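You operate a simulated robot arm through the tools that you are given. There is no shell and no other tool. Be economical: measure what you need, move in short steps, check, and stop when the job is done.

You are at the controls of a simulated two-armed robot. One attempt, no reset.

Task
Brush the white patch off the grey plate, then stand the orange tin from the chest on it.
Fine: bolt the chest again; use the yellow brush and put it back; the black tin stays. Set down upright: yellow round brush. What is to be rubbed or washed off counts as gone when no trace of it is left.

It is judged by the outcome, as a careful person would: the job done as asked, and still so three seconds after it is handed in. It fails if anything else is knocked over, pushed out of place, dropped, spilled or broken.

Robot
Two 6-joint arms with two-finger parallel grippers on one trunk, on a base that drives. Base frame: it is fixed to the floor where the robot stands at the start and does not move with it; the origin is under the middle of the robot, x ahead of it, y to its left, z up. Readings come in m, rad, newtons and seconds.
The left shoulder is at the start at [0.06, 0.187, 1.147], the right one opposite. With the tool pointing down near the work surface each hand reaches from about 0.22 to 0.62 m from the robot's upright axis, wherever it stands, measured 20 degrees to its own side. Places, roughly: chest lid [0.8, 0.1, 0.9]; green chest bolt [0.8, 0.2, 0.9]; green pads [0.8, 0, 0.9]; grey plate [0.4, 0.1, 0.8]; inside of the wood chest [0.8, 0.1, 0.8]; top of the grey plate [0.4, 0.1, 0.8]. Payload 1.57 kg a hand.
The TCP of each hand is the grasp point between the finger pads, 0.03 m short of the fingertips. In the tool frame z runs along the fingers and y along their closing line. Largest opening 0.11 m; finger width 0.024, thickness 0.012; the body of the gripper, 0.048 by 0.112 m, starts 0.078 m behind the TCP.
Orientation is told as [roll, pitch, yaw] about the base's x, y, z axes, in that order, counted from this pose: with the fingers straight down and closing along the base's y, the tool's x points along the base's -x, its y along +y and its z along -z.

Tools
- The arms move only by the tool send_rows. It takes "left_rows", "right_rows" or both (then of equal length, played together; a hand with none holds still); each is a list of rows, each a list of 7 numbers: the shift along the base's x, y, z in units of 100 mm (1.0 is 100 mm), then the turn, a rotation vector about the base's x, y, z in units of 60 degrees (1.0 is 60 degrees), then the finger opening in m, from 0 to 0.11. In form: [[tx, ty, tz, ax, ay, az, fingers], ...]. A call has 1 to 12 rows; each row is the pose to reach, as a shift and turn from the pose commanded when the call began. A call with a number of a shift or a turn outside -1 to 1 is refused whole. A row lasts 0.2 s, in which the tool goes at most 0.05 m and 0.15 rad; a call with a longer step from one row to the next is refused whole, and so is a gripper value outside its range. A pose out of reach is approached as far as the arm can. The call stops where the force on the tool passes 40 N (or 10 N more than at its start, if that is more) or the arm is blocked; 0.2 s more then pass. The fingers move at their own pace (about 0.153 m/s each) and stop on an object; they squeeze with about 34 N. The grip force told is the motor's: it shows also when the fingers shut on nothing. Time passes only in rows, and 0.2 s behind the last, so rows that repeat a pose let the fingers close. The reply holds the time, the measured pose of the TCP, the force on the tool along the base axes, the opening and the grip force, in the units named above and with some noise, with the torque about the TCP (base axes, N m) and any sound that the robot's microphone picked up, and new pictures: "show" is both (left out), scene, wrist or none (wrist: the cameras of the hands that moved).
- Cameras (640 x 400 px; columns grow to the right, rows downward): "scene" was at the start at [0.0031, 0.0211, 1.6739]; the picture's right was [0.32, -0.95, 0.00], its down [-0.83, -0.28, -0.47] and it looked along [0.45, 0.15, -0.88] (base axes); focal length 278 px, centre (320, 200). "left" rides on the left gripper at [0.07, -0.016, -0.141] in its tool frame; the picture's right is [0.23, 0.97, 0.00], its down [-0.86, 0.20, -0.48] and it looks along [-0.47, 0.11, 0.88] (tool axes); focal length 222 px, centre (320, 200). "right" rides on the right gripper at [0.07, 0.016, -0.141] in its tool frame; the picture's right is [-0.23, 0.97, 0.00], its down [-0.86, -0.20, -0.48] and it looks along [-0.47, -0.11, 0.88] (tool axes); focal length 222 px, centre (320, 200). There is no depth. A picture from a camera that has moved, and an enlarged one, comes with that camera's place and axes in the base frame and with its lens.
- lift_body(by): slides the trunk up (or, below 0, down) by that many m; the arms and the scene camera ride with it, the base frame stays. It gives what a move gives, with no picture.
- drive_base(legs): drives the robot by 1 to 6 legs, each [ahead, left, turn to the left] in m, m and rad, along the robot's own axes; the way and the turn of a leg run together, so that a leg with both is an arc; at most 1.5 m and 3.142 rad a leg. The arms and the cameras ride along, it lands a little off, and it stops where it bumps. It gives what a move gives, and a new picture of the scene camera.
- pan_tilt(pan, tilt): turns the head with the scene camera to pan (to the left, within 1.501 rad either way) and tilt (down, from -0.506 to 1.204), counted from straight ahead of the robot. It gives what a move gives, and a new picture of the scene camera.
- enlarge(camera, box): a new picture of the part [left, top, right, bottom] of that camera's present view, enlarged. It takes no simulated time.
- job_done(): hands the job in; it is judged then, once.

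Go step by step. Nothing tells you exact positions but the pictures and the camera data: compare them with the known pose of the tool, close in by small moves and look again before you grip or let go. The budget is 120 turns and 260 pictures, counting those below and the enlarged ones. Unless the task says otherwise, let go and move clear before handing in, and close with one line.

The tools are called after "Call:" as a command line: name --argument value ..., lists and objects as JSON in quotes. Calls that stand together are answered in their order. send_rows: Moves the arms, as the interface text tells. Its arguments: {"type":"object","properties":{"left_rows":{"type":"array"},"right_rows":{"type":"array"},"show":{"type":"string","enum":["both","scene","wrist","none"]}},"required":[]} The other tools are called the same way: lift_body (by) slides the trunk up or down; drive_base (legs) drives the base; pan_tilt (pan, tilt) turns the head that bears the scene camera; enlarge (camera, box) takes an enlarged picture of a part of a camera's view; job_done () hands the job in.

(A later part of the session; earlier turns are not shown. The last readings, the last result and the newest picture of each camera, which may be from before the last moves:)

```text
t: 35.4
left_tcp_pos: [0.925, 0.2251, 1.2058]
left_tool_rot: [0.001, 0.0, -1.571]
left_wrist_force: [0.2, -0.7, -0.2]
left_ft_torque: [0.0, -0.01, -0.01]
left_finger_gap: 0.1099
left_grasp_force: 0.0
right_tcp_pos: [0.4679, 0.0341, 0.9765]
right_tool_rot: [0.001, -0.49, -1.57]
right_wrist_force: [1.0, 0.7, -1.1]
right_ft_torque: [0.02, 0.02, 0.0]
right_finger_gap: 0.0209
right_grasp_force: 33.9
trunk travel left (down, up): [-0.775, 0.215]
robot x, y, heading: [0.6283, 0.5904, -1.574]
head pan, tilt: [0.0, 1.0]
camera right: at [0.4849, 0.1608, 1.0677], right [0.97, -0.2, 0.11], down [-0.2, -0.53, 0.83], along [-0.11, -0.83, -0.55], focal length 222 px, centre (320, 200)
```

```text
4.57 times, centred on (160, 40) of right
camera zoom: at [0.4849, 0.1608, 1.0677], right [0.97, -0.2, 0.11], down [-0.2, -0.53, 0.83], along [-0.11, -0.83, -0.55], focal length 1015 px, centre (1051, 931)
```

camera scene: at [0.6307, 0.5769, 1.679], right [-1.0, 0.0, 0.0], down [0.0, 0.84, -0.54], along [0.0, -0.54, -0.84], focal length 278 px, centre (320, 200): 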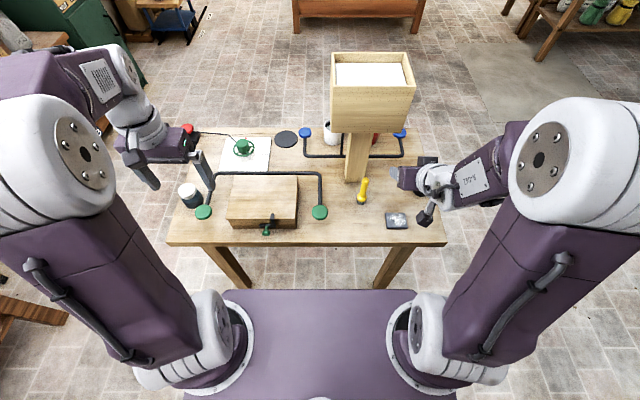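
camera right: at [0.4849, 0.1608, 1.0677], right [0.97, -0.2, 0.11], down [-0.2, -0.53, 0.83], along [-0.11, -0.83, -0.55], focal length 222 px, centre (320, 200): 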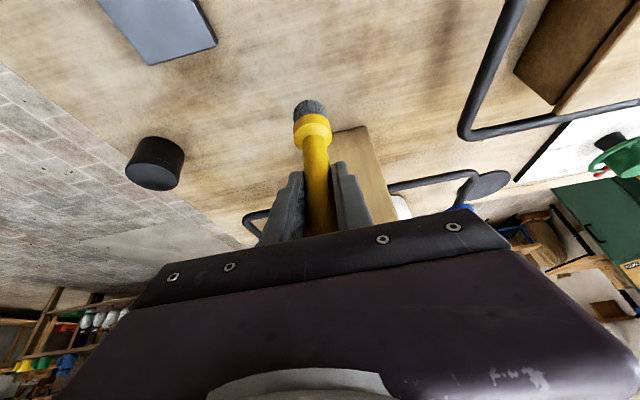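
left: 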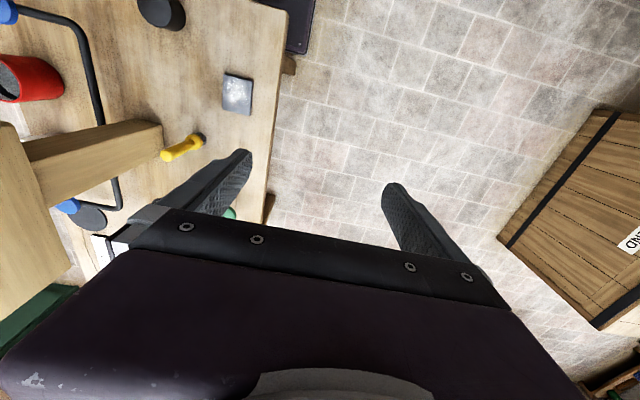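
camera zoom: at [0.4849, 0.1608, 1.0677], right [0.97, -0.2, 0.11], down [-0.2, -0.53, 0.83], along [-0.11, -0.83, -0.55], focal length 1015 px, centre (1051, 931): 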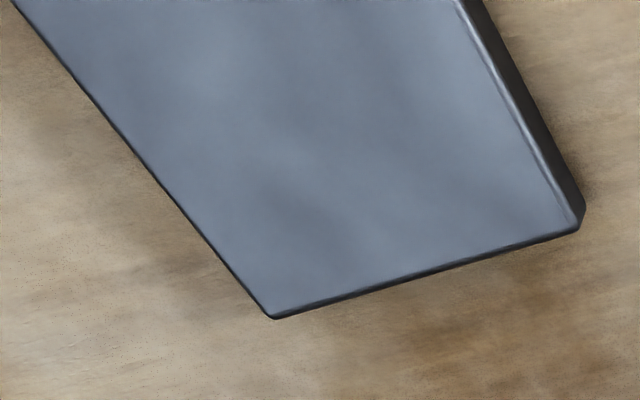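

The plate is clean. I'll put the brush back on its original spot.

Call:
send_rows --right_rows '[[0.11, 0.0, 0, 0, 0, 0, 0], [0.11, 0.0, -0.2, 0, 0, 0, 0], [0.11, 0.0, -0.4, 0, 0, 0, 0], [0.11, 0.0, -0.58, 0, 0, 0, 0]]' --show "none"

Call:
send_rows --right_rows '[[0, 0, -0.02, 0, 0, 0, 0]]' --show "wrist"

```text
t: 36.4
left_tcp_pos: [0.9255, 0.2257, 1.2065]
left_tool_rot: [0.0, 0.001, -1.572]
left_wrist_force: [-0.4, 0.1, -0.3]
left_ft_torque: [0.03, 0.0, -0.01]
left_finger_gap: 0.11
left_grasp_force: 0.1
right_tcp_pos: [0.4762, 0.034, 0.9185]
right_tool_rot: [-0.001, -0.49, -1.571]
right_wrist_force: [-0.5, 0.4, -1.3]
right_ft_torque: [0.02, 0.04, -0.01]
right_finger_gap: 0.0213
right_grasp_force: 34.2
trunk travel left (down, up): [-0.775, 0.215]
robot x, y, heading: [0.6287, 0.5829, -1.575]
head pan, tilt: [0.0, 1.0]
```

```text
t: 36.8
left_tcp_pos: [0.9237, 0.2247, 1.2073]
left_tool_rot: [-0.001, 0.0, -1.571]
left_wrist_force: [0.2, 0.2, 0.5]
left_ft_torque: [0.01, 0.01, 0.03]
left_finger_gap: 0.1099
left_grasp_force: 0.0
right_tcp_pos: [0.4771, 0.0323, 0.9163]
right_tool_rot: [-0.001, -0.492, -1.572]
right_wrist_force: [0.1, 1.0, -0.9]
right_ft_torque: [-0.03, 0.02, -0.03]
right_finger_gap: 0.0212
right_grasp_force: 33.4
trunk travel left (down, up): [-0.775, 0.215]
robot x, y, heading: [0.6282, 0.5913, -1.573]
head pan, tilt: [0.0, 1.0]
camera right: at [0.4938, 0.1609, 1.0069], right [0.97, -0.2, 0.11], down [-0.2, -0.53, 0.83], along [-0.11, -0.83, -0.55], focal length 222 px, centre (320, 200)
```

right: 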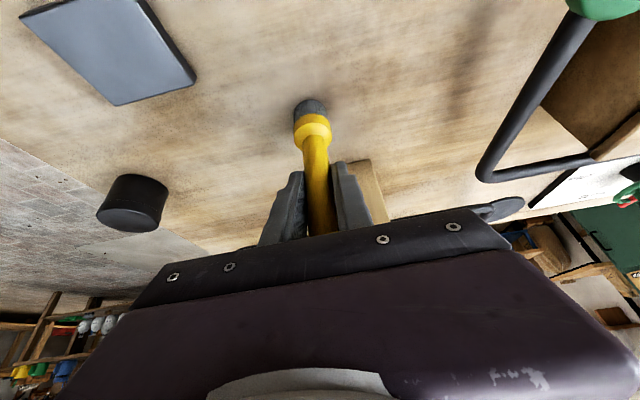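

Call:
send_rows --right_rows '[[0.01, 0.02, -0.015, 0, 0, 0, 0]]' --show "none"

Call:
send_rows --right_rows '[[0, 0, -0.012, 0, 0, 0, 0]]' --show "none"

```text
t: 37.2
left_tcp_pos: [0.9259, 0.2267, 1.2072]
left_tool_rot: [-0.001, 0.0, -1.569]
left_wrist_force: [-1.0, -0.3, 0.1]
left_ft_torque: [-0.01, 0.02, -0.01]
left_finger_gap: 0.11
left_grasp_force: 0.1
right_tcp_pos: [0.478, 0.0363, 0.9133]
right_tool_rot: [0.002, -0.492, -1.57]
right_wrist_force: [0.4, -0.9, -1.6]
right_ft_torque: [-0.01, -0.02, -0.02]
right_finger_gap: 0.021
right_grasp_force: 34.6
trunk travel left (down, up): [-0.775, 0.215]
robot x, y, heading: [0.6292, 0.591, -1.575]
head pan, tilt: [0.0, 1.0]
```

```text
t: 37.6
left_tcp_pos: [0.9255, 0.2259, 1.2063]
left_tool_rot: [0.0, 0.0, -1.571]
left_wrist_force: [-0.2, -0.2, -0.2]
left_ft_torque: [0.02, 0.01, -0.02]
left_finger_gap: 0.11
left_grasp_force: 0.1
right_tcp_pos: [0.4772, 0.0359, 0.9154]
right_tool_rot: [0.001, -0.495, -1.57]
right_wrist_force: [-0.6, -0.2, 3.8]
right_ft_torque: [0.01, 0.12, 0.04]
right_finger_gap: 0.0211
right_grasp_force: 34.1
trunk travel left (down, up): [-0.775, 0.215]
robot x, y, heading: [0.6303, 0.5911, -1.566]
head pan, tilt: [0.0, 1.0]
```

The brush is on the table, so I'll release it and back off.

Call:
send_rows --right_rows '[[0, 0, 0.01, 0, 0, 0, 0.03], [0, 0, 0.01, 0, 0, 0, 0.05], [0, 0, 0.01, 0, 0, 0, 0.07], [0, 0.25, 0.01, 0, 0, 0, 0.07], [0, 0.5, 0.1, 0, 0, 0, 0.07], [0, 0.8, 0.4, 0, 0, 0, 0.07], [0, 1.0, 0.7, 0, 0, 0, 0.07]]' --show "both"

```text
t: 39.2
left_tcp_pos: [0.9259, 0.2269, 1.2086]
left_tool_rot: [-0.001, -0.003, -1.57]
left_wrist_force: [-1.0, -0.2, -0.1]
left_ft_torque: [-0.02, 0.01, -0.02]
left_finger_gap: 0.1098
left_grasp_force: 0.1
right_tcp_pos: [0.4783, 0.1369, 0.9869]
right_tool_rot: [0.0, -0.496, -1.569]
right_wrist_force: [-1.3, 0.2, 0.3]
right_ft_torque: [0.04, 0.05, 0.0]
right_finger_gap: 0.0699
right_grasp_force: 0.0
trunk travel left (down, up): [-0.775, 0.215]
robot x, y, heading: [0.6256, 0.5914, -1.567]
head pan, tilt: [0.0, 1.0]
camera scene: at [0.6299, 0.5815, 1.679], right [-1.0, 0.0, 0.0], down [0.0, 0.84, -0.54], along [0.0, -0.54, -0.84], focal length 278 px, centre (320, 200)
camera right: at [0.4953, 0.2644, 1.0772], right [0.97, -0.2, 0.11], down [-0.2, -0.53, 0.83], along [-0.11, -0.83, -0.55], focal length 222 px, centre (320, 200)
```

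scene: 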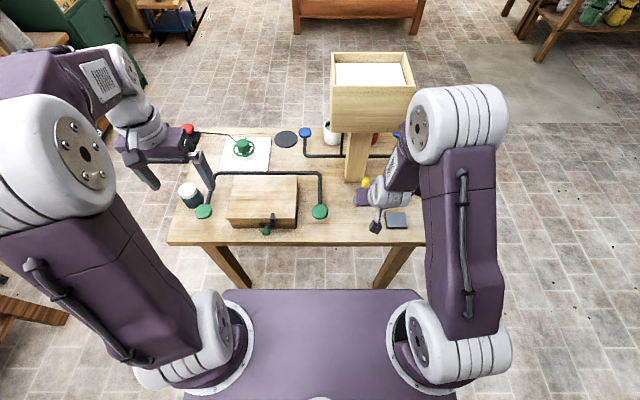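
right: 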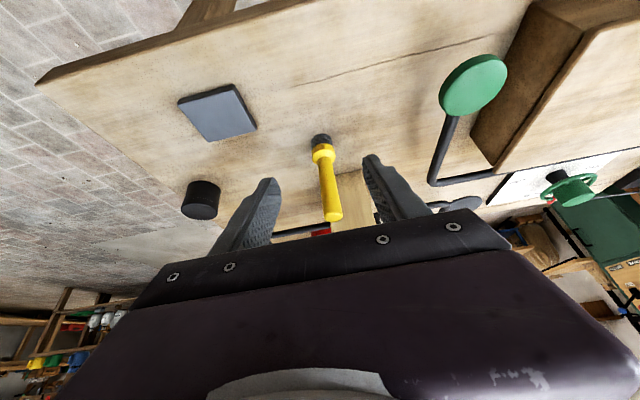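

The brush is back and standing. Next is the chest: I'll bring the left hand over for a close look at the bolt.

Call:
send_rows --left_rows '[[-0.33, -0.2, -0.3, 0, 0, 0, 0.11], [-0.66, -0.4, -0.6, 0, 0, 0, 0.11], [-1.0, -0.6, -0.9, 0, 0, 0, 0.11], [-1.0, -0.8, -1.0, 0, 0, 0, 0.11]]' --show "wrist"

Call:
enlarge --camera "left" --box '[200, 20, 440, 170]'

Call:
enlarge --camera "scene" --box '[220, 190, 320, 250]'

```text
t: 40.2
left_tcp_pos: [0.8222, 0.1432, 1.1075]
left_tool_rot: [0.002, 0.001, -1.568]
left_wrist_force: [0.4, -0.2, -0.1]
left_ft_torque: [0.06, -0.02, 0.01]
left_finger_gap: 0.1102
left_grasp_force: 0.0
right_tcp_pos: [0.4775, 0.1347, 0.9849]
right_tool_rot: [-0.002, -0.49, -1.568]
right_wrist_force: [0.6, 0.3, 0.7]
right_ft_torque: [-0.01, 0.02, -0.02]
right_finger_gap: 0.07
right_grasp_force: 0.1
trunk travel left (down, up): [-0.775, 0.215]
robot x, y, heading: [0.6294, 0.5873, -1.572]
head pan, tilt: [0.0, 1.0]
camera left: at [0.807, 0.2122, 1.2492], right [0.97, 0.23, 0.0], down [0.2, -0.86, 0.48], along [0.11, -0.47, -0.88], focal length 222 px, centre (320, 200)
```

left: 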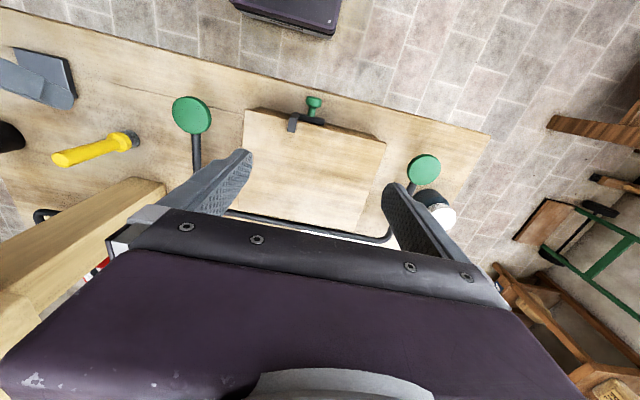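

```text
2.67 times, centred on (320, 95) of left
camera zoom: at [0.807, 0.2122, 1.2492], right [0.97, 0.23, 0.0], down [0.2, -0.86, 0.48], along [0.11, -0.47, -0.88], focal length 592 px, centre (320, 480)
```

zoom: 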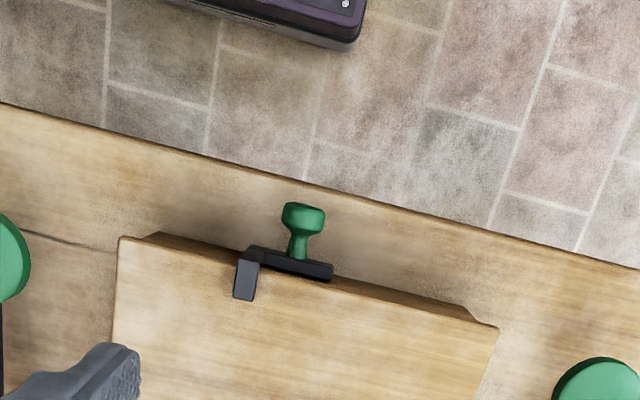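

```text
6.40 times, centred on (270, 220) of scene
camera zoom: at [0.6306, 0.5781, 1.679], right [-1.0, 0.0, 0.0], down [0.0, 0.84, -0.54], along [0.0, -0.54, -0.84], focal length 1778 px, centre (640, 72)
```

zoom: 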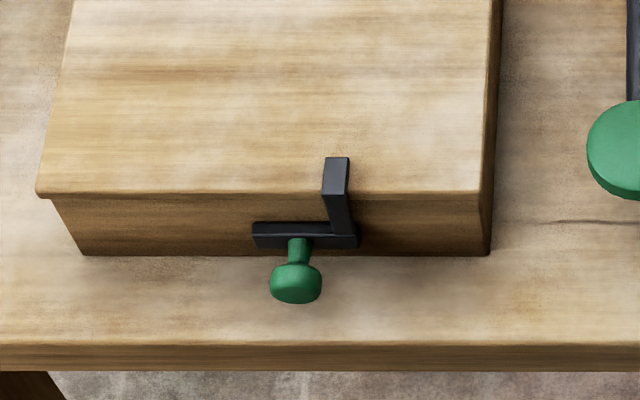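

The bolt looks like a sliding bar passing under a tab on the lid, with its green knob at about (0.805, 0.180, 0.86). I'll grip the knob from above with the left hand.

Call:
send_rows --left_rows '[[-0.05, 0.15, -0.3, 0, 0, 0, 0.09], [-0.1, 0.3, -0.6, 0, 0, 0, 0.07], [-0.17, 0.39, -1.0, 0, 0, 0, 0.06]]' --show "none"

Call:
send_rows --left_rows '[[0, 0, -0.4, 0, 0, 0, 0.06], [0, 0, -0.8, 0, 0, 0, 0.06]]' --show "wrist"

Call:
enlarge --camera "left" --box '[200, 80, 440, 230]'

```text
t: 41.0
left_tcp_pos: [0.8097, 0.1838, 1.0053]
left_tool_rot: [0.0, 0.001, -1.573]
left_wrist_force: [0.1, -0.3, -0.5]
left_ft_torque: [-0.01, 0.0, -0.04]
left_finger_gap: 0.0601
left_grasp_force: 0.0
right_tcp_pos: [0.4784, 0.1351, 0.9847]
right_tool_rot: [0.0, -0.489, -1.572]
right_wrist_force: [-0.4, 0.4, 0.4]
right_ft_torque: [0.03, 0.03, -0.01]
right_finger_gap: 0.07
right_grasp_force: 0.0
trunk travel left (down, up): [-0.775, 0.215]
robot x, y, heading: [0.6273, 0.5895, -1.573]
head pan, tilt: [0.0, 1.0]
```

```text
t: 41.6
left_tcp_pos: [0.8116, 0.1836, 0.9259]
left_tool_rot: [0.001, 0.002, -1.569]
left_wrist_force: [-0.1, 1.2, -0.6]
left_ft_torque: [0.05, 0.0, 0.0]
left_finger_gap: 0.0598
left_grasp_force: 0.1
right_tcp_pos: [0.4777, 0.135, 0.9851]
right_tool_rot: [0.0, -0.492, -1.57]
right_wrist_force: [0.8, 0.2, -0.1]
right_ft_torque: [-0.01, 0.04, 0.02]
right_finger_gap: 0.0704
right_grasp_force: 0.0
trunk travel left (down, up): [-0.775, 0.215]
robot x, y, heading: [0.6281, 0.5937, -1.573]
head pan, tilt: [0.0, 1.0]
camera left: at [0.7947, 0.2526, 1.0675], right [0.97, 0.23, 0.0], down [0.2, -0.86, 0.48], along [0.11, -0.47, -0.88], focal length 222 px, centre (320, 200)
```

left: 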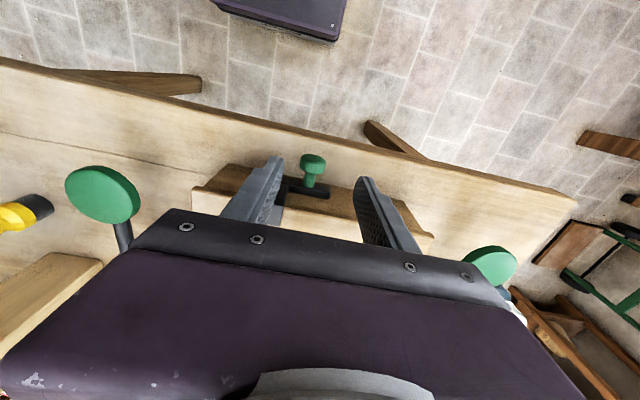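

```text
2.67 times, centred on (320, 155) of left
camera zoom: at [0.7947, 0.2526, 1.0675], right [0.97, 0.23, 0.0], down [0.2, -0.86, 0.48], along [0.11, -0.47, -0.88], focal length 592 px, centre (320, 320)
```

zoom: 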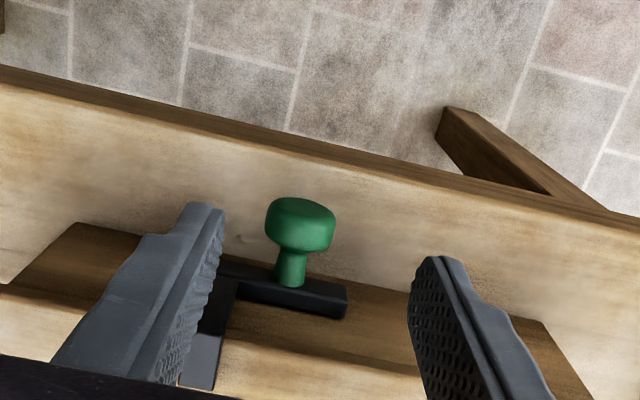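

Call:
send_rows --left_rows '[[-0.07, -0.03, -0.2, 0, 0, 0, 0.06], [-0.07, -0.03, -0.4, 0, 0, 0, 0.06], [-0.07, -0.03, -0.54, 0, 0, 0, 0.06]]' --show "wrist"

Call:
enlarge --camera "left" --box '[200, 80, 440, 230]'

```text
t: 42.4
left_tcp_pos: [0.8042, 0.182, 0.8734]
left_tool_rot: [0.002, 0.0, -1.57]
left_wrist_force: [0.3, 0.2, 0.0]
left_ft_torque: [0.03, 0.03, 0.03]
left_finger_gap: 0.0601
left_grasp_force: 0.1
right_tcp_pos: [0.4797, 0.1356, 0.9858]
right_tool_rot: [0.0, -0.492, -1.571]
right_wrist_force: [-0.2, 0.7, -0.2]
right_ft_torque: [-0.01, 0.0, 0.01]
right_finger_gap: 0.0702
right_grasp_force: 0.1
trunk travel left (down, up): [-0.775, 0.215]
robot x, y, heading: [0.6278, 0.5857, -1.577]
head pan, tilt: [0.0, 1.0]
camera left: at [0.788, 0.2513, 1.0149], right [0.97, 0.23, 0.0], down [0.2, -0.85, 0.48], along [0.11, -0.47, -0.88], focal length 222 px, centre (320, 200)
```

left: 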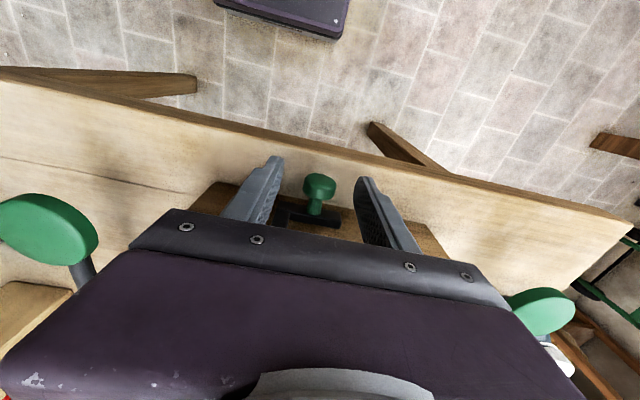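

```text
2.67 times, centred on (320, 155) of left
camera zoom: at [0.788, 0.2513, 1.0149], right [0.97, 0.23, 0.0], down [0.2, -0.85, 0.48], along [0.11, -0.47, -0.88], focal length 592 px, centre (320, 320)
```

zoom: 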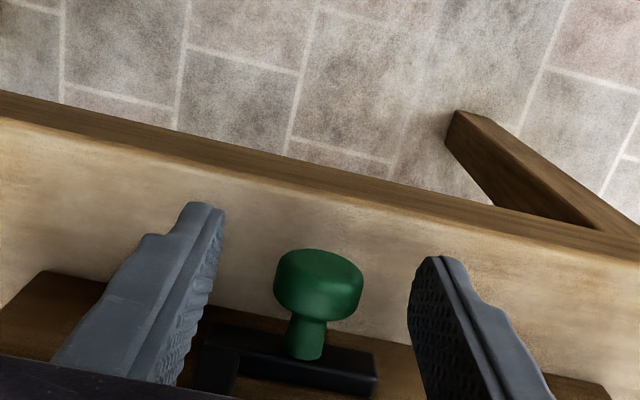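

Call:
send_rows --left_rows '[[0, 0, 0, 0, 0, 0, 0.04], [0, 0, 0, 0, 0, 0, 0.0], [0, 0, 0, 0, 0, 0, 0.0]]' --show "none"

Call:
send_rows --left_rows '[[0.05, 0, 0, 0, 0, 0, 0], [0.1, 0, 0, 0, 0, 0, 0], [0.15, 0, 0, 0, 0, 0, 0]]' --show "wrist"

Call:
enlarge --camera "left" --box '[200, 80, 440, 230]'

```text
t: 43.2
left_tcp_pos: [0.8039, 0.1826, 0.8735]
left_tool_rot: [0.0, 0.002, -1.57]
left_wrist_force: [1.4, -0.6, -2.9]
left_ft_torque: [-0.24, -0.03, 0.05]
left_finger_gap: 0.0255
left_grasp_force: 36.7
right_tcp_pos: [0.4781, 0.1355, 0.9857]
right_tool_rot: [0.001, -0.492, -1.571]
right_wrist_force: [0.0, -0.4, 0.6]
right_ft_torque: [0.0, -0.02, 0.0]
right_finger_gap: 0.0697
right_grasp_force: 0.1
trunk travel left (down, up): [-0.775, 0.215]
robot x, y, heading: [0.6274, 0.5911, -1.575]
head pan, tilt: [0.0, 1.0]
```

```text
t: 44.0
left_tcp_pos: [0.818, 0.1816, 0.8737]
left_tool_rot: [0.001, 0.002, -1.573]
left_wrist_force: [-0.4, 0.1, -3.6]
left_ft_torque: [0.89, -0.04, -0.03]
left_finger_gap: 0.0254
left_grasp_force: 37.1
right_tcp_pos: [0.4778, 0.1344, 0.9845]
right_tool_rot: [0.0, -0.493, -1.57]
right_wrist_force: [-0.4, 0.2, -0.2]
right_ft_torque: [-0.02, 0.01, 0.01]
right_finger_gap: 0.07
right_grasp_force: 0.0
trunk travel left (down, up): [-0.775, 0.215]
robot x, y, heading: [0.6262, 0.5888, -1.572]
head pan, tilt: [0.0, 1.0]
camera left: at [0.8017, 0.2506, 1.0149], right [0.97, 0.23, 0.0], down [0.2, -0.86, 0.48], along [0.11, -0.46, -0.88], focal length 222 px, centre (320, 200)
```

left: 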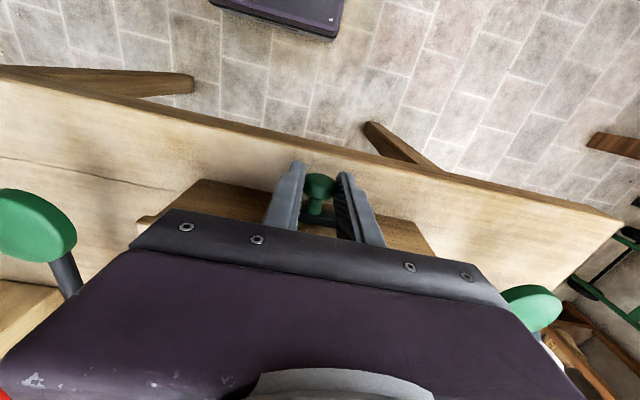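

```text
2.67 times, centred on (320, 155) of left
camera zoom: at [0.8017, 0.2506, 1.0149], right [0.97, 0.23, 0.0], down [0.2, -0.86, 0.48], along [0.11, -0.46, -0.88], focal length 592 px, centre (320, 320)
```

zoom: 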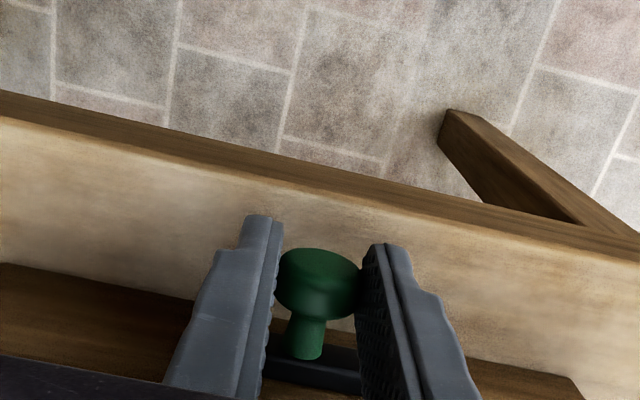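

It slides toward +x freely. I'll continue until it stops.

Call:
send_rows --left_rows '[[0.06, 0, 0, 0, 0, 0, 0], [0.12, 0, 0, 0, 0, 0, 0], [0.18, 0, 0, 0, 0, 0, 0], [0.24, 0, 0, 0, 0, 0, 0]]' --show "none"

Call:
enlarge --camera "scene" --box '[200, 170, 320, 250]'

```text
t: 45.0
left_tcp_pos: [0.8395, 0.183, 0.873]
left_tool_rot: [0.002, -0.002, -1.57]
left_wrist_force: [-5.1, -0.7, -1.3]
left_ft_torque: [-0.21, 0.24, 0.04]
left_finger_gap: 0.0255
left_grasp_force: 36.7
right_tcp_pos: [0.4748, 0.1352, 0.9855]
right_tool_rot: [0.002, -0.491, -1.57]
right_wrist_force: [-0.1, 0.5, -0.3]
right_ft_torque: [-0.01, 0.0, -0.02]
right_finger_gap: 0.0701
right_grasp_force: 0.0
trunk travel left (down, up): [-0.775, 0.215]
robot x, y, heading: [0.6292, 0.5912, -1.569]
head pan, tilt: [0.0, 1.0]
```

```text
5.00 times, centred on (260, 210) of scene
camera zoom: at [0.6279, 0.5789, 1.679], right [-1.0, 0.0, 0.0], down [0.0, 0.84, -0.54], along [0.0, -0.54, -0.84], focal length 1389 px, centre (620, 150)
```

zoom: 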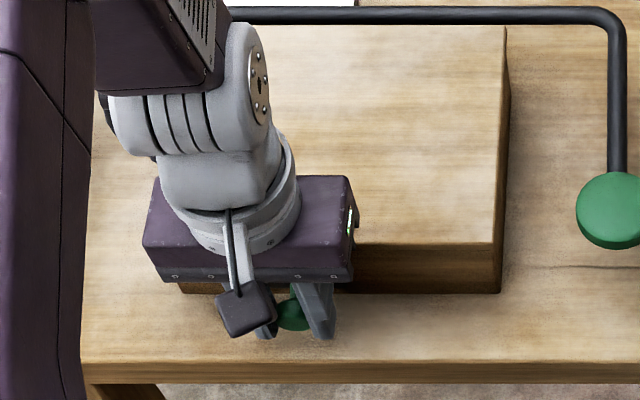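

Call:
send_rows --left_rows '[[0.04, 0, 0, 0, 0, 0, 0], [0.08, 0, 0, 0, 0, 0, 0]]' --show "none"

```text
t: 45.6
left_tcp_pos: [0.838, 0.1815, 0.8736]
left_tool_rot: [0.004, 0.001, -1.58]
left_wrist_force: [-33.9, -2.6, 3.5]
left_ft_torque: [0.44, 0.82, -0.03]
left_finger_gap: 0.0255
left_grasp_force: 36.8
right_tcp_pos: [0.4736, 0.1363, 0.9843]
right_tool_rot: [0.002, -0.493, -1.575]
right_wrist_force: [0.4, 1.0, 0.6]
right_ft_torque: [-0.02, 0.03, -0.01]
right_finger_gap: 0.07
right_grasp_force: 0.1
trunk travel left (down, up): [-0.775, 0.215]
robot x, y, heading: [0.6285, 0.5888, -1.575]
head pan, tilt: [0.0, 1.0]
stopped in row 2 (left hand): the force on the tool passed its limit (the readings are from after the stop); the commanded pose is now the measured one
```

The bolt is at its open stop. I'll release it, lift, and look.

Call:
send_rows --left_rows '[[-0.01, 0, 0, 0, 0, 0, 0.03], [-0.01, 0, 0, 0, 0, 0, 0.06], [-0.01, 0, 0.4, 0, 0, 0, 0.06], [-0.01, 0, 0.8, 0, 0, 0, 0.06], [0.2, 0.2, 1.0, 0, 0, 0, 0.06], [0.5, 0.3, 1.0, 0, 0, 0, 0.06]]' --show "wrist"

Call:
enlarge --camera "scene" --box '[180, 150, 340, 250]'

```text
t: 47.0
left_tcp_pos: [0.8943, 0.214, 0.975]
left_tool_rot: [0.0, 0.001, -1.575]
left_wrist_force: [0.0, -0.4, -0.1]
left_ft_torque: [-0.01, 0.04, 0.01]
left_finger_gap: 0.0598
left_grasp_force: 0.0
right_tcp_pos: [0.4783, 0.1362, 0.9863]
right_tool_rot: [-0.001, -0.492, -1.572]
right_wrist_force: [0.5, 0.0, -0.3]
right_ft_torque: [-0.04, 0.02, 0.01]
right_finger_gap: 0.07
right_grasp_force: 0.0
trunk travel left (down, up): [-0.775, 0.215]
robot x, y, heading: [0.6292, 0.5903, -1.572]
head pan, tilt: [0.0, 1.0]
camera left: at [0.8786, 0.2824, 1.1167], right [0.97, 0.22, 0.0], down [0.2, -0.86, 0.48], along [0.11, -0.46, -0.88], focal length 222 px, centre (320, 200)
```

left: 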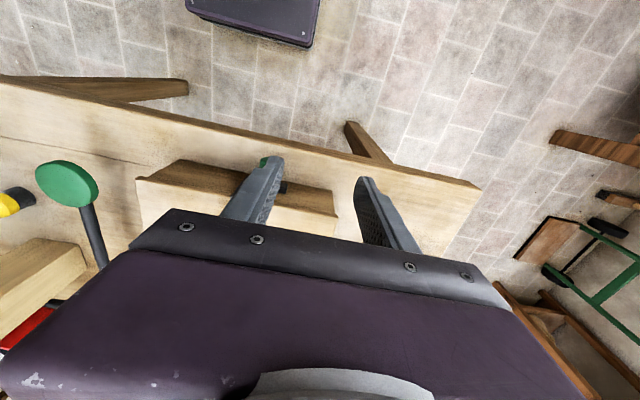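

```text
4.00 times, centred on (260, 200) of scene
camera zoom: at [0.6313, 0.5796, 1.679], right [-1.0, 0.0, 0.0], down [0.0, 0.84, -0.54], along [0.0, -0.54, -0.84], focal length 1111 px, centre (560, 200)
```

zoom: 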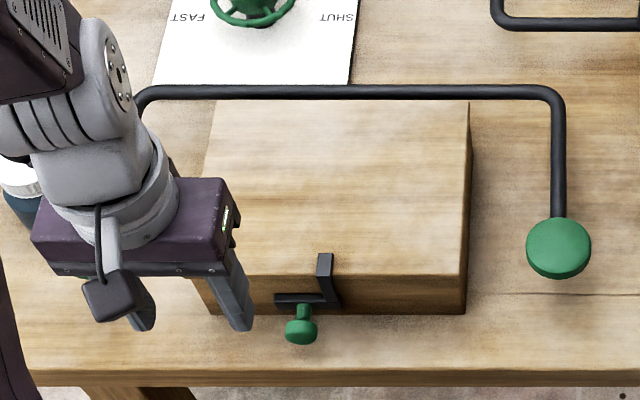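

The bolt and its hook slid 35 mm. I'll bring the right hand, untilted and closed, over the near green pad at about (0.630, 0.121, 0.894) and press it gently.

Call:
send_rows --right_rows '[[0.2, 0, 0.0, 0.12, 0, 0, 0.0], [0.4, 0, 0.0, 0.24, 0, 0, 0.0], [0.6, 0, 0, 0.36, 0, 0, 0.0], [0.8, 0, 0, 0.47, 0, 0, 0.0], [1.0, -0.1, 0, 0.47, 0, 0, 0.0]]' --left_rows '[[0, 0, 0.2, 0, 0, 0, 0.06], [0, 0, 0.4, 0, 0, 0, 0.06], [0, 0, 0.6, 0, 0, 0, 0.06], [0, 0, 0.8, 0, 0, 0, 0.06], [0, 0, 0.8, 0, 0, 0, 0.06]]' --show "none"

Call:
send_rows --right_rows '[[0.25, 0, 0, 0, 0, 0, 0], [0.52, -0.04, -0.2, 0, 0, 0, 0]]' --show "both"

```text
t: 48.2
left_tcp_pos: [0.8937, 0.2131, 1.0526]
left_tool_rot: [0.0, 0.002, -1.574]
left_wrist_force: [0.3, -0.1, 0.0]
left_ft_torque: [0.01, -0.01, 0.02]
left_finger_gap: 0.0601
left_grasp_force: 0.1
right_tcp_pos: [0.5776, 0.1262, 0.9848]
right_tool_rot: [-0.001, 0.0, -1.571]
right_wrist_force: [0.9, -0.8, 0.8]
right_ft_torque: [0.0, -0.02, -0.01]
right_finger_gap: 0.0003
right_grasp_force: 21.1
right hand out of reach, approached as far as the arm can: row 1, 2
trunk travel left (down, up): [-0.775, 0.215]
robot x, y, heading: [0.6303, 0.584, -1.571]
head pan, tilt: [0.0, 1.0]
```

```text
t: 48.8
left_tcp_pos: [0.8933, 0.2113, 1.0534]
left_tool_rot: [-0.002, 0.001, -1.575]
left_wrist_force: [-1.3, -0.1, -0.1]
left_ft_torque: [0.03, -0.01, 0.01]
left_finger_gap: 0.06
left_grasp_force: 0.1
right_tcp_pos: [0.6294, 0.1212, 0.9663]
right_tool_rot: [-0.001, 0.0, -1.57]
right_wrist_force: [0.1, 0.3, 0.6]
right_ft_torque: [0.0, 0.01, -0.03]
right_finger_gap: 0.0
right_grasp_force: 21.0
trunk travel left (down, up): [-0.775, 0.215]
robot x, y, heading: [0.6304, 0.5917, -1.573]
head pan, tilt: [0.0, 1.0]
camera scene: at [0.631, 0.5783, 1.679], right [-1.0, 0.0, 0.0], down [0.0, 0.84, -0.54], along [0.0, -0.54, -0.84], focal length 278 px, centre (320, 200)
camera right: at [0.6471, 0.1904, 1.1062], right [0.97, -0.23, 0.0], down [-0.2, -0.86, 0.48], along [-0.11, -0.47, -0.88], focal length 222 px, centre (320, 200)
```

scene: 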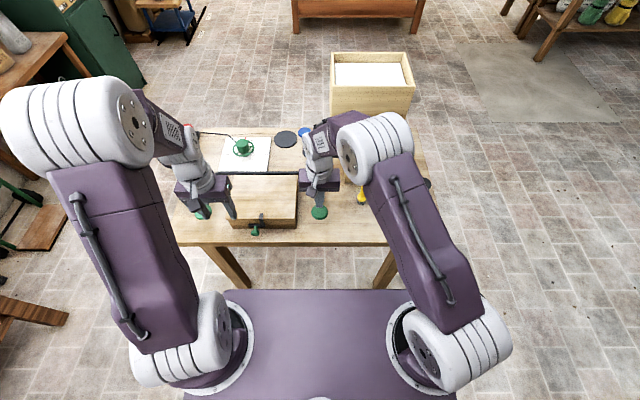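
right: 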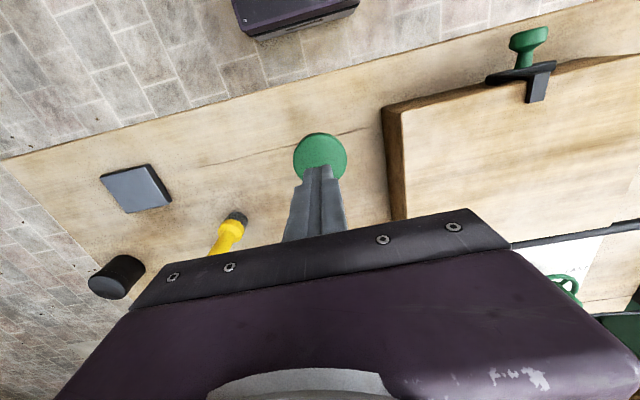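

Call:
send_rows --right_rows '[[0.02, 0.03, -0.1, 0, 0, 0, 0], [0.02, 0.03, -0.2, 0, 0, 0, 0], [0.02, 0.03, -0.3, 0, 0, 0, 0], [0.02, 0.03, -0.4, 0, 0, 0, 0]]' --show "scene"

```text
t: 49.8
left_tcp_pos: [0.8926, 0.2127, 1.0543]
left_tool_rot: [-0.001, 0.001, -1.574]
left_wrist_force: [-0.6, 0.1, -0.6]
left_ft_torque: [0.01, 0.01, -0.01]
left_finger_gap: 0.0598
left_grasp_force: 0.0
right_tcp_pos: [0.6313, 0.1251, 0.9242]
right_tool_rot: [0.001, -0.001, -1.573]
right_wrist_force: [-1.6, 0.1, 3.0]
right_ft_torque: [-0.09, -0.01, 0.01]
right_finger_gap: 0.0001
right_grasp_force: 21.5
trunk travel left (down, up): [-0.775, 0.215]
robot x, y, heading: [0.6307, 0.5864, -1.571]
head pan, tilt: [0.0, 1.0]
camera scene: at [0.6291, 0.5797, 1.6791], right [-1.0, 0.0, 0.0], down [0.0, 0.84, -0.54], along [0.0, -0.54, -0.84], focal length 278 px, centre (320, 200)
```

scene: 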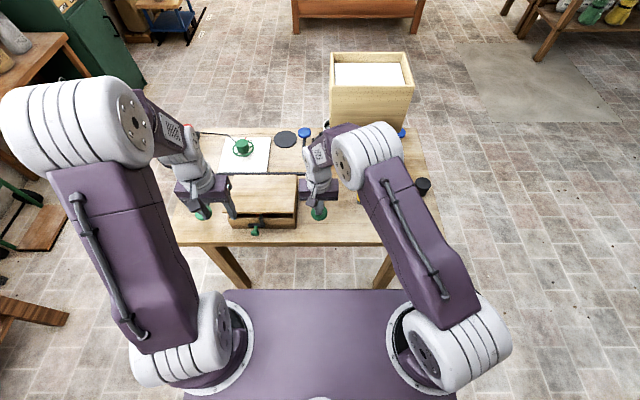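

The lid rises as the pad goes down. I'll press further in small steps.

Call:
send_rows --right_rows '[[0, 0, -0.07, 0, 0, 0, 0], [0, 0, -0.14, 0, 0, 0, 0], [0, 0, -0.2, 0, 0, 0, 0]]' --show "scene"

Call:
enlarge --camera "scene" --box '[180, 150, 340, 250]'

```text
t: 50.6
left_tcp_pos: [0.8933, 0.2137, 1.053]
left_tool_rot: [0.0, 0.003, -1.574]
left_wrist_force: [-0.1, 0.4, 0.6]
left_ft_torque: [0.0, 0.01, 0.0]
left_finger_gap: 0.0599
left_grasp_force: 0.1
right_tcp_pos: [0.6313, 0.1248, 0.9045]
right_tool_rot: [0.0, 0.0, -1.574]
right_wrist_force: [1.7, 0.9, 3.1]
right_ft_torque: [0.04, -0.01, 0.03]
right_finger_gap: 0.0
right_grasp_force: 21.5
trunk travel left (down, up): [-0.775, 0.215]
robot x, y, heading: [0.6306, 0.5881, -1.573]
head pan, tilt: [0.0, 1.0]
camera scene: at [0.6297, 0.5798, 1.679], right [-1.0, 0.0, 0.0], down [0.0, 0.84, -0.54], along [0.0, -0.54, -0.84], focal length 278 px, centre (320, 200)
```

scene: 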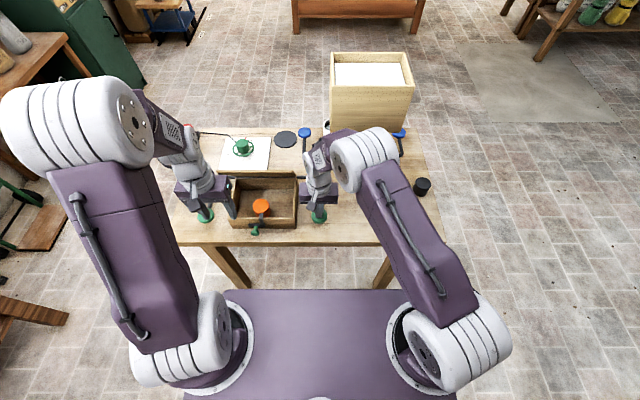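

```text
4.00 times, centred on (260, 200) of scene
camera zoom: at [0.6297, 0.5798, 1.679], right [-1.0, 0.0, 0.0], down [0.0, 0.84, -0.54], along [0.0, -0.54, -0.84], focal length 1111 px, centre (560, 200)
```

zoom: 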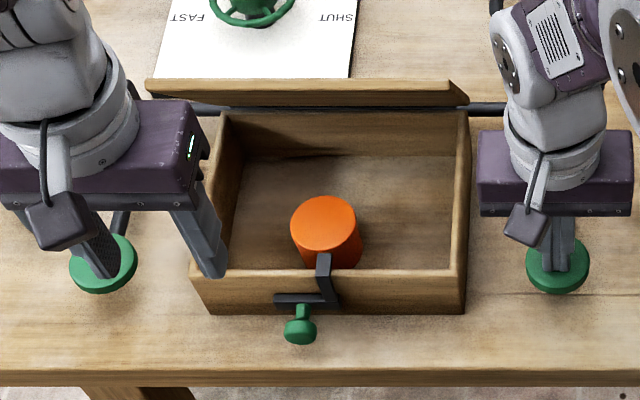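

The lid is only about halfway open, so I'll press further.

Call:
send_rows --right_rows '[[0, 0, -0.06, 0, 0, 0, 0], [0, 0, -0.12, 0, 0, 0, 0]]' --show "none"

Call:
enlarge --camera "scene" --box '[180, 150, 340, 250]'

```text
t: 51.2
left_tcp_pos: [0.8918, 0.2133, 1.0535]
left_tool_rot: [0.0, 0.002, -1.574]
left_wrist_force: [-0.1, -0.7, 0.0]
left_ft_torque: [-0.04, 0.03, -0.02]
left_finger_gap: 0.06
left_grasp_force: 0.0
right_tcp_pos: [0.6303, 0.1233, 0.8929]
right_tool_rot: [0.0, -0.001, -1.572]
right_wrist_force: [-1.0, 2.2, 1.7]
right_ft_torque: [0.01, -0.01, 0.03]
right_finger_gap: 0.0
right_grasp_force: 21.5
trunk travel left (down, up): [-0.775, 0.215]
robot x, y, heading: [0.6299, 0.5871, -1.57]
head pan, tilt: [0.0, 1.0]
```

```text
4.00 times, centred on (260, 200) of scene
camera zoom: at [0.6291, 0.5796, 1.679], right [-1.0, 0.0, 0.0], down [0.0, 0.84, -0.54], along [0.0, -0.54, -0.84], focal length 1111 px, centre (560, 200)
```

zoom: 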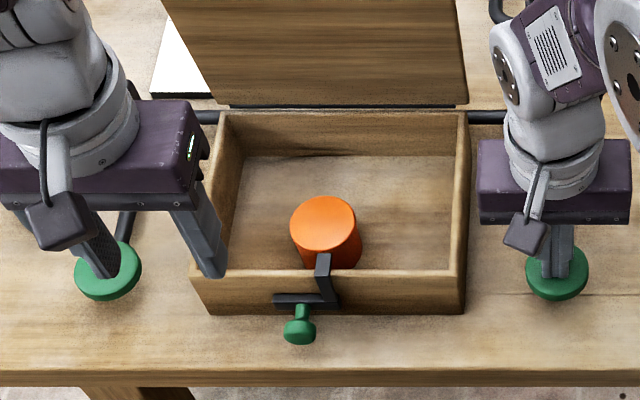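

Call:
send_rows --right_rows '[[0, 0, -0.05, 0, 0, 0, 0]]' --show "none"

Call:
enlarge --camera "scene" --box '[180, 130, 340, 250]'

```text
t: 51.6
left_tcp_pos: [0.8921, 0.2146, 1.0546]
left_tool_rot: [0.0, 0.001, -1.573]
left_wrist_force: [-0.2, 0.6, 0.0]
left_ft_torque: [-0.03, 0.0, 0.02]
left_finger_gap: 0.0601
left_grasp_force: 0.1
right_tcp_pos: [0.6305, 0.1248, 0.8897]
right_tool_rot: [0.0, -0.006, -1.572]
right_wrist_force: [-3.8, -0.9, 15.0]
right_ft_torque: [0.14, 0.11, 0.01]
right_finger_gap: 0.0001
right_grasp_force: 21.6
trunk travel left (down, up): [-0.775, 0.215]
robot x, y, heading: [0.627, 0.5882, -1.574]
head pan, tilt: [0.0, 1.0]
```

```text
3.33 times, centred on (260, 190) of scene
camera zoom: at [0.6279, 0.582, 1.6793], right [-1.0, 0.0, 0.0], down [0.0, 0.84, -0.54], along [0.0, -0.54, -0.84], focal length 926 px, centre (520, 233)
```

zoom: 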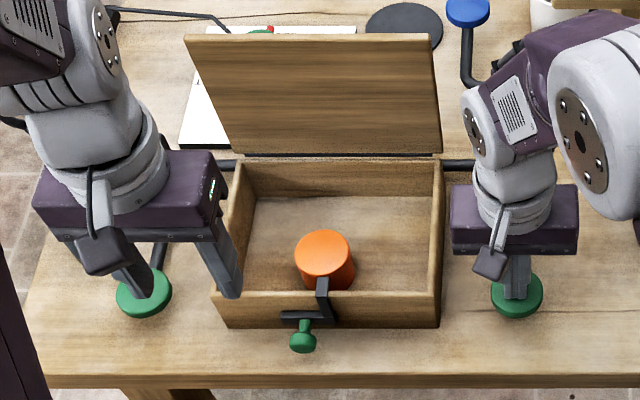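

The lid is fully open against its stop, and I hold the pad there. Now the left hand goes over the tin for a look.

Call:
send_rows --left_rows '[[-0.22, -0.3, 0, 0, 0, 0, 0.09], [-0.44, -0.6, 0, 0, 0, 0, 0.1], [-0.66, -0.9, 0, 0, 0, 0, 0.1], [-0.66, -1.0, -0.1, 0, 0, 0, 0.1]]' --show "wrist"

Call:
enlarge --camera "scene" --box '[180, 130, 340, 250]'

```text
t: 52.6
left_tcp_pos: [0.8274, 0.1146, 1.0434]
left_tool_rot: [0.0, 0.0, -1.575]
left_wrist_force: [0.9, 0.5, 0.0]
left_ft_torque: [-0.01, 0.03, 0.0]
left_finger_gap: 0.1001
left_grasp_force: 0.0
right_tcp_pos: [0.6306, 0.1244, 0.8908]
right_tool_rot: [-0.001, -0.002, -1.574]
right_wrist_force: [-6.5, -5.6, 27.0]
right_ft_torque: [0.13, 0.19, 0.08]
right_finger_gap: 0.0
right_grasp_force: 21.4
trunk travel left (down, up): [-0.775, 0.215]
robot x, y, heading: [0.6253, 0.5854, -1.57]
head pan, tilt: [0.0, 1.0]
camera left: at [0.8114, 0.1838, 1.1844], right [0.97, 0.22, 0.0], down [0.2, -0.86, 0.48], along [0.11, -0.47, -0.88], focal length 222 px, centre (320, 200)
```

left: 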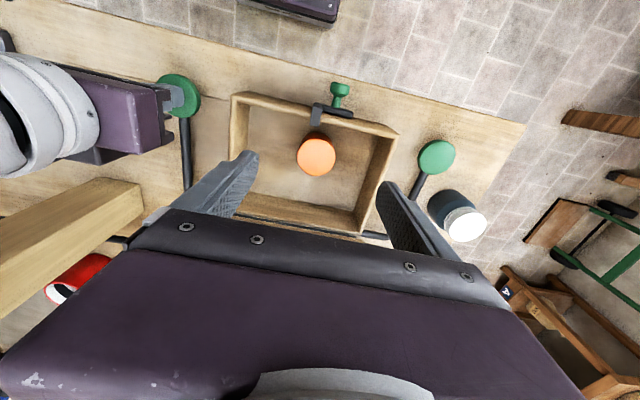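

```text
3.33 times, centred on (260, 190) of scene
camera zoom: at [0.6281, 0.5818, 1.6792], right [-1.0, 0.0, 0.0], down [0.0, 0.84, -0.54], along [0.0, -0.54, -0.84], focal length 926 px, centre (520, 233)
```

zoom: 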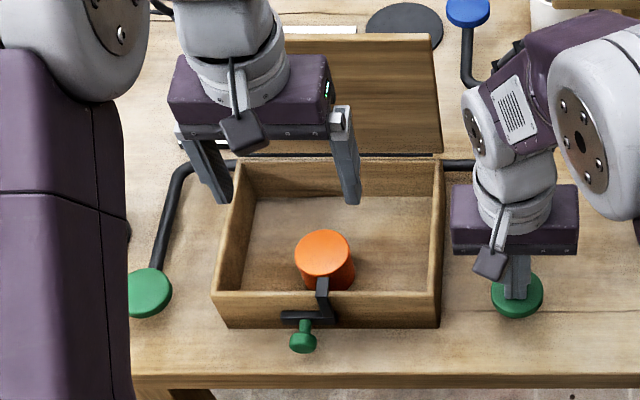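

The tin's top is at about (0.828, 0.087, 0.867) and it is about 55 mm wide. I'll ease the pad force a touch and lower the left hand around the tin.

Call:
send_rows --left_rows '[[0, -0.14, -0.3, 0, 0, 0, 0.1], [0, -0.27, -0.6, 0, 0, 0, 0.1], [0, -0.27, -0.9, 0, 0, 0, 0.1]]' --right_rows '[[0, 0, 0.01, 0, 0, 0, 0], [0, 0, 0.01, 0, 0, 0, 0], [0, 0, 0.01, 0, 0, 0, 0]]' --show "wrist"

Call:
enlarge --camera "left" --box '[200, 80, 440, 230]'

```text
t: 53.4
left_tcp_pos: [0.8276, 0.0844, 0.9531]
left_tool_rot: [0.001, -0.001, -1.576]
left_wrist_force: [0.6, -0.2, 0.1]
left_ft_torque: [-0.01, -0.02, 0.03]
left_finger_gap: 0.0998
left_grasp_force: 0.0
right_tcp_pos: [0.6313, 0.1255, 0.8894]
right_tool_rot: [0.002, -0.001, -1.571]
right_wrist_force: [-3.8, -11.4, 26.0]
right_ft_torque: [-0.12, 0.1, 0.02]
right_finger_gap: 0.0
right_grasp_force: 21.0
trunk travel left (down, up): [-0.775, 0.215]
robot x, y, heading: [0.6299, 0.5877, -1.574]
head pan, tilt: [0.0, 1.0]
camera right: at [0.6481, 0.1938, 1.0304], right [0.97, -0.23, 0.0], down [-0.2, -0.85, 0.48], along [-0.11, -0.47, -0.88], focal length 222 px, centre (320, 200)
camera left: at [0.8119, 0.1534, 1.0936], right [0.97, 0.22, 0.0], down [0.2, -0.86, 0.48], along [0.11, -0.47, -0.88], focal length 222 px, centre (320, 200)
```

right: 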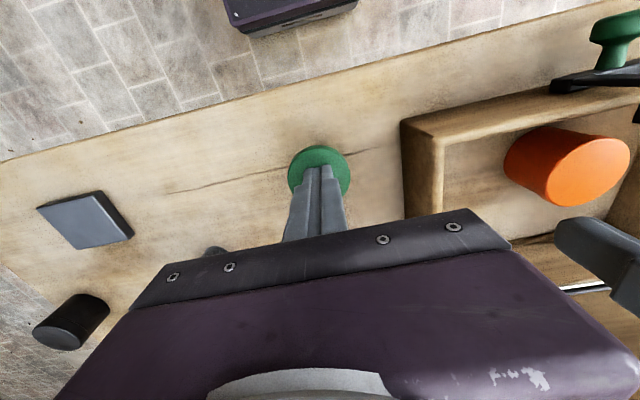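
left: 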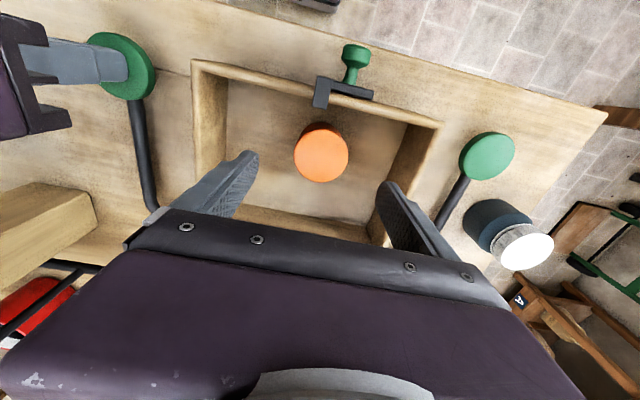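

```text
2.67 times, centred on (320, 155) of left
camera zoom: at [0.8119, 0.1534, 1.0936], right [0.97, 0.22, 0.0], down [0.2, -0.86, 0.48], along [0.11, -0.47, -0.88], focal length 592 px, centre (320, 320)
```

zoom: 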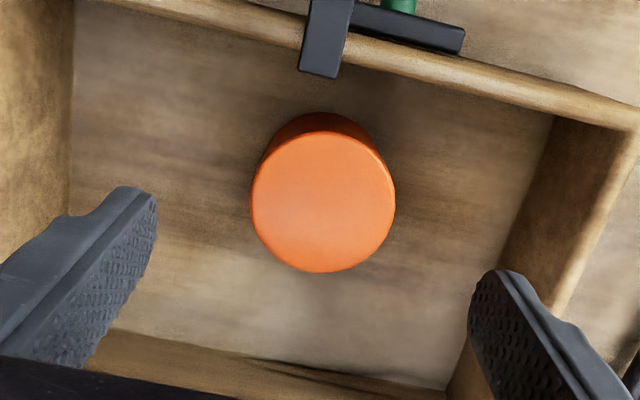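

Call:
send_rows --left_rows '[[0.01, 0.01, -0.3, 0, 0, 0, 0.1], [0.01, 0.01, -0.6, 0, 0, 0, 0.1], [0.01, 0.01, -0.85, 0, 0, 0, 0.1], [0.01, 0.01, -0.85, 0, 0, 0, 0.06], [0.01, 0.01, -0.85, 0, 0, 0, 0.03], [0.01, 0.01, -0.85, 0, 0, 0, 0.03]]' --right_rows '[[0, 0, 0.01, 0, 0, 0, 0], [0, 0, 0.015, 0, 0, 0, 0], [0, 0, 0.015, 0, 0, 0, 0], [0, 0, 0.015, 0, 0, 0, 0], [0, 0, 0.015, 0, 0, 0, 0], [0, 0, 0.015, 0, 0, 0, 0]]' --show "none"

Call:
enlarge --camera "left" --box '[160, 50, 480, 250]'

```text
t: 54.8
left_tcp_pos: [0.8288, 0.0857, 0.8659]
left_tool_rot: [0.0, 0.003, -1.573]
left_wrist_force: [-0.8, -0.4, 0.2]
left_ft_torque: [-0.02, 0.01, -0.01]
left_finger_gap: 0.0545
left_grasp_force: 33.7
right_tcp_pos: [0.6314, 0.126, 0.8912]
right_tool_rot: [-0.002, 0.001, -1.572]
right_wrist_force: [0.2, 0.8, 0.5]
right_ft_torque: [0.06, 0.0, 0.0]
right_finger_gap: 0.0002
right_grasp_force: 21.7
trunk travel left (down, up): [-0.775, 0.215]
robot x, y, heading: [0.6269, 0.5898, -1.571]
head pan, tilt: [0.0, 1.0]
```

```text
2.00 times, centred on (320, 150) of left
camera zoom: at [0.8133, 0.1547, 1.0077], right [0.97, 0.22, 0.0], down [0.2, -0.86, 0.48], along [0.11, -0.47, -0.88], focal length 444 px, centre (320, 300)
```

zoom: 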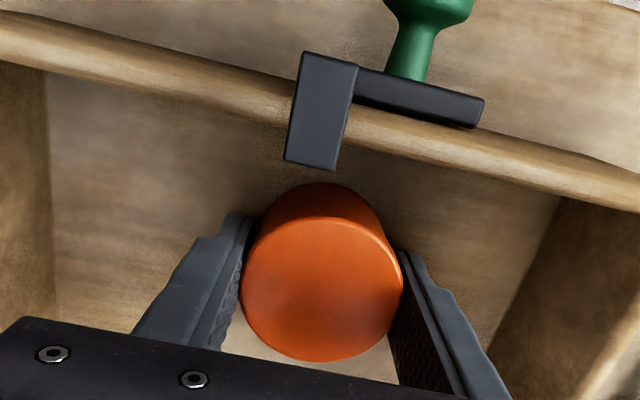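

The tin is gripped. I'll lift it straight out.

Call:
send_rows --left_rows '[[0, 0, 0.25, 0, 0, 0, 0.03], [0, 0, 0.5, 0, 0, 0, 0.03], [0, 0, 0.75, 0, 0, 0, 0.03], [0, 0, 1.0, 0, 0, 0, 0.03]]' --show "none"

Call:
send_rows --left_rows '[[0, 0, 0.4, 0, 0, 0, 0.03], [0, 0.1, 0.8, 0, 0, 0, 0.03], [0, 0.5, 1.0, 0, 0, 0, 0.03], [0, 1.0, 1.0, 0, 0, 0, 0.03]]' --show "both"

```text
t: 55.8
left_tcp_pos: [0.8275, 0.0893, 0.9675]
left_tool_rot: [0.0, 0.002, -1.575]
left_wrist_force: [0.1, -0.4, -1.1]
left_ft_torque: [0.01, 0.01, 0.0]
left_finger_gap: 0.0545
left_grasp_force: 34.1
right_tcp_pos: [0.6309, 0.1248, 0.8921]
right_tool_rot: [0.001, 0.0, -1.572]
right_wrist_force: [0.9, -0.1, 0.7]
right_ft_torque: [0.05, -0.03, 0.0]
right_finger_gap: 0.0
right_grasp_force: 21.4
trunk travel left (down, up): [-0.775, 0.215]
robot x, y, heading: [0.6292, 0.5902, -1.573]
head pan, tilt: [0.0, 1.0]
```

```text
t: 56.8
left_tcp_pos: [0.8292, 0.1873, 1.0664]
left_tool_rot: [0.0, 0.001, -1.575]
left_wrist_force: [0.3, 0.3, -0.9]
left_ft_torque: [-0.05, -0.01, -0.03]
left_finger_gap: 0.0546
left_grasp_force: 34.0
right_tcp_pos: [0.6302, 0.1263, 0.8913]
right_tool_rot: [-0.002, 0.0, -1.572]
right_wrist_force: [1.0, -0.8, 0.6]
right_ft_torque: [0.06, -0.05, -0.03]
right_finger_gap: 0.0
right_grasp_force: 21.6
trunk travel left (down, up): [-0.775, 0.215]
robot x, y, heading: [0.6295, 0.59, -1.572]
head pan, tilt: [0.0, 1.0]
camera scene: at [0.6293, 0.5816, 1.679], right [-1.0, 0.0, 0.0], down [0.0, 0.84, -0.54], along [0.0, -0.54, -0.84], focal length 278 px, centre (320, 200)
camera left: at [0.8137, 0.2563, 1.2077], right [0.97, 0.22, 0.0], down [0.2, -0.86, 0.48], along [0.11, -0.47, -0.88], focal length 222 px, centre (320, 200)
```

scene: 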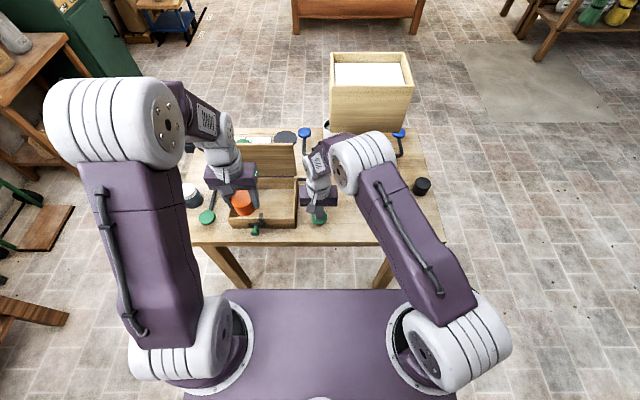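
left: 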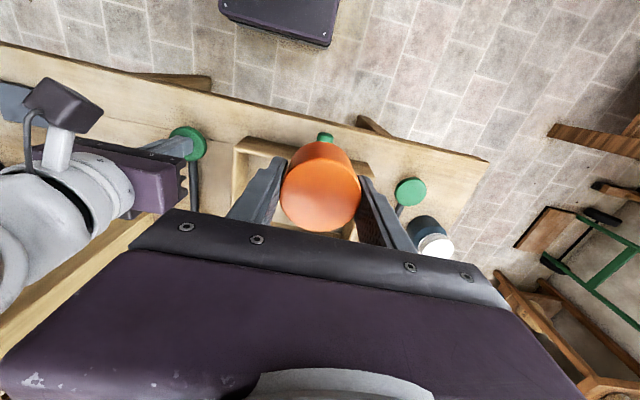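

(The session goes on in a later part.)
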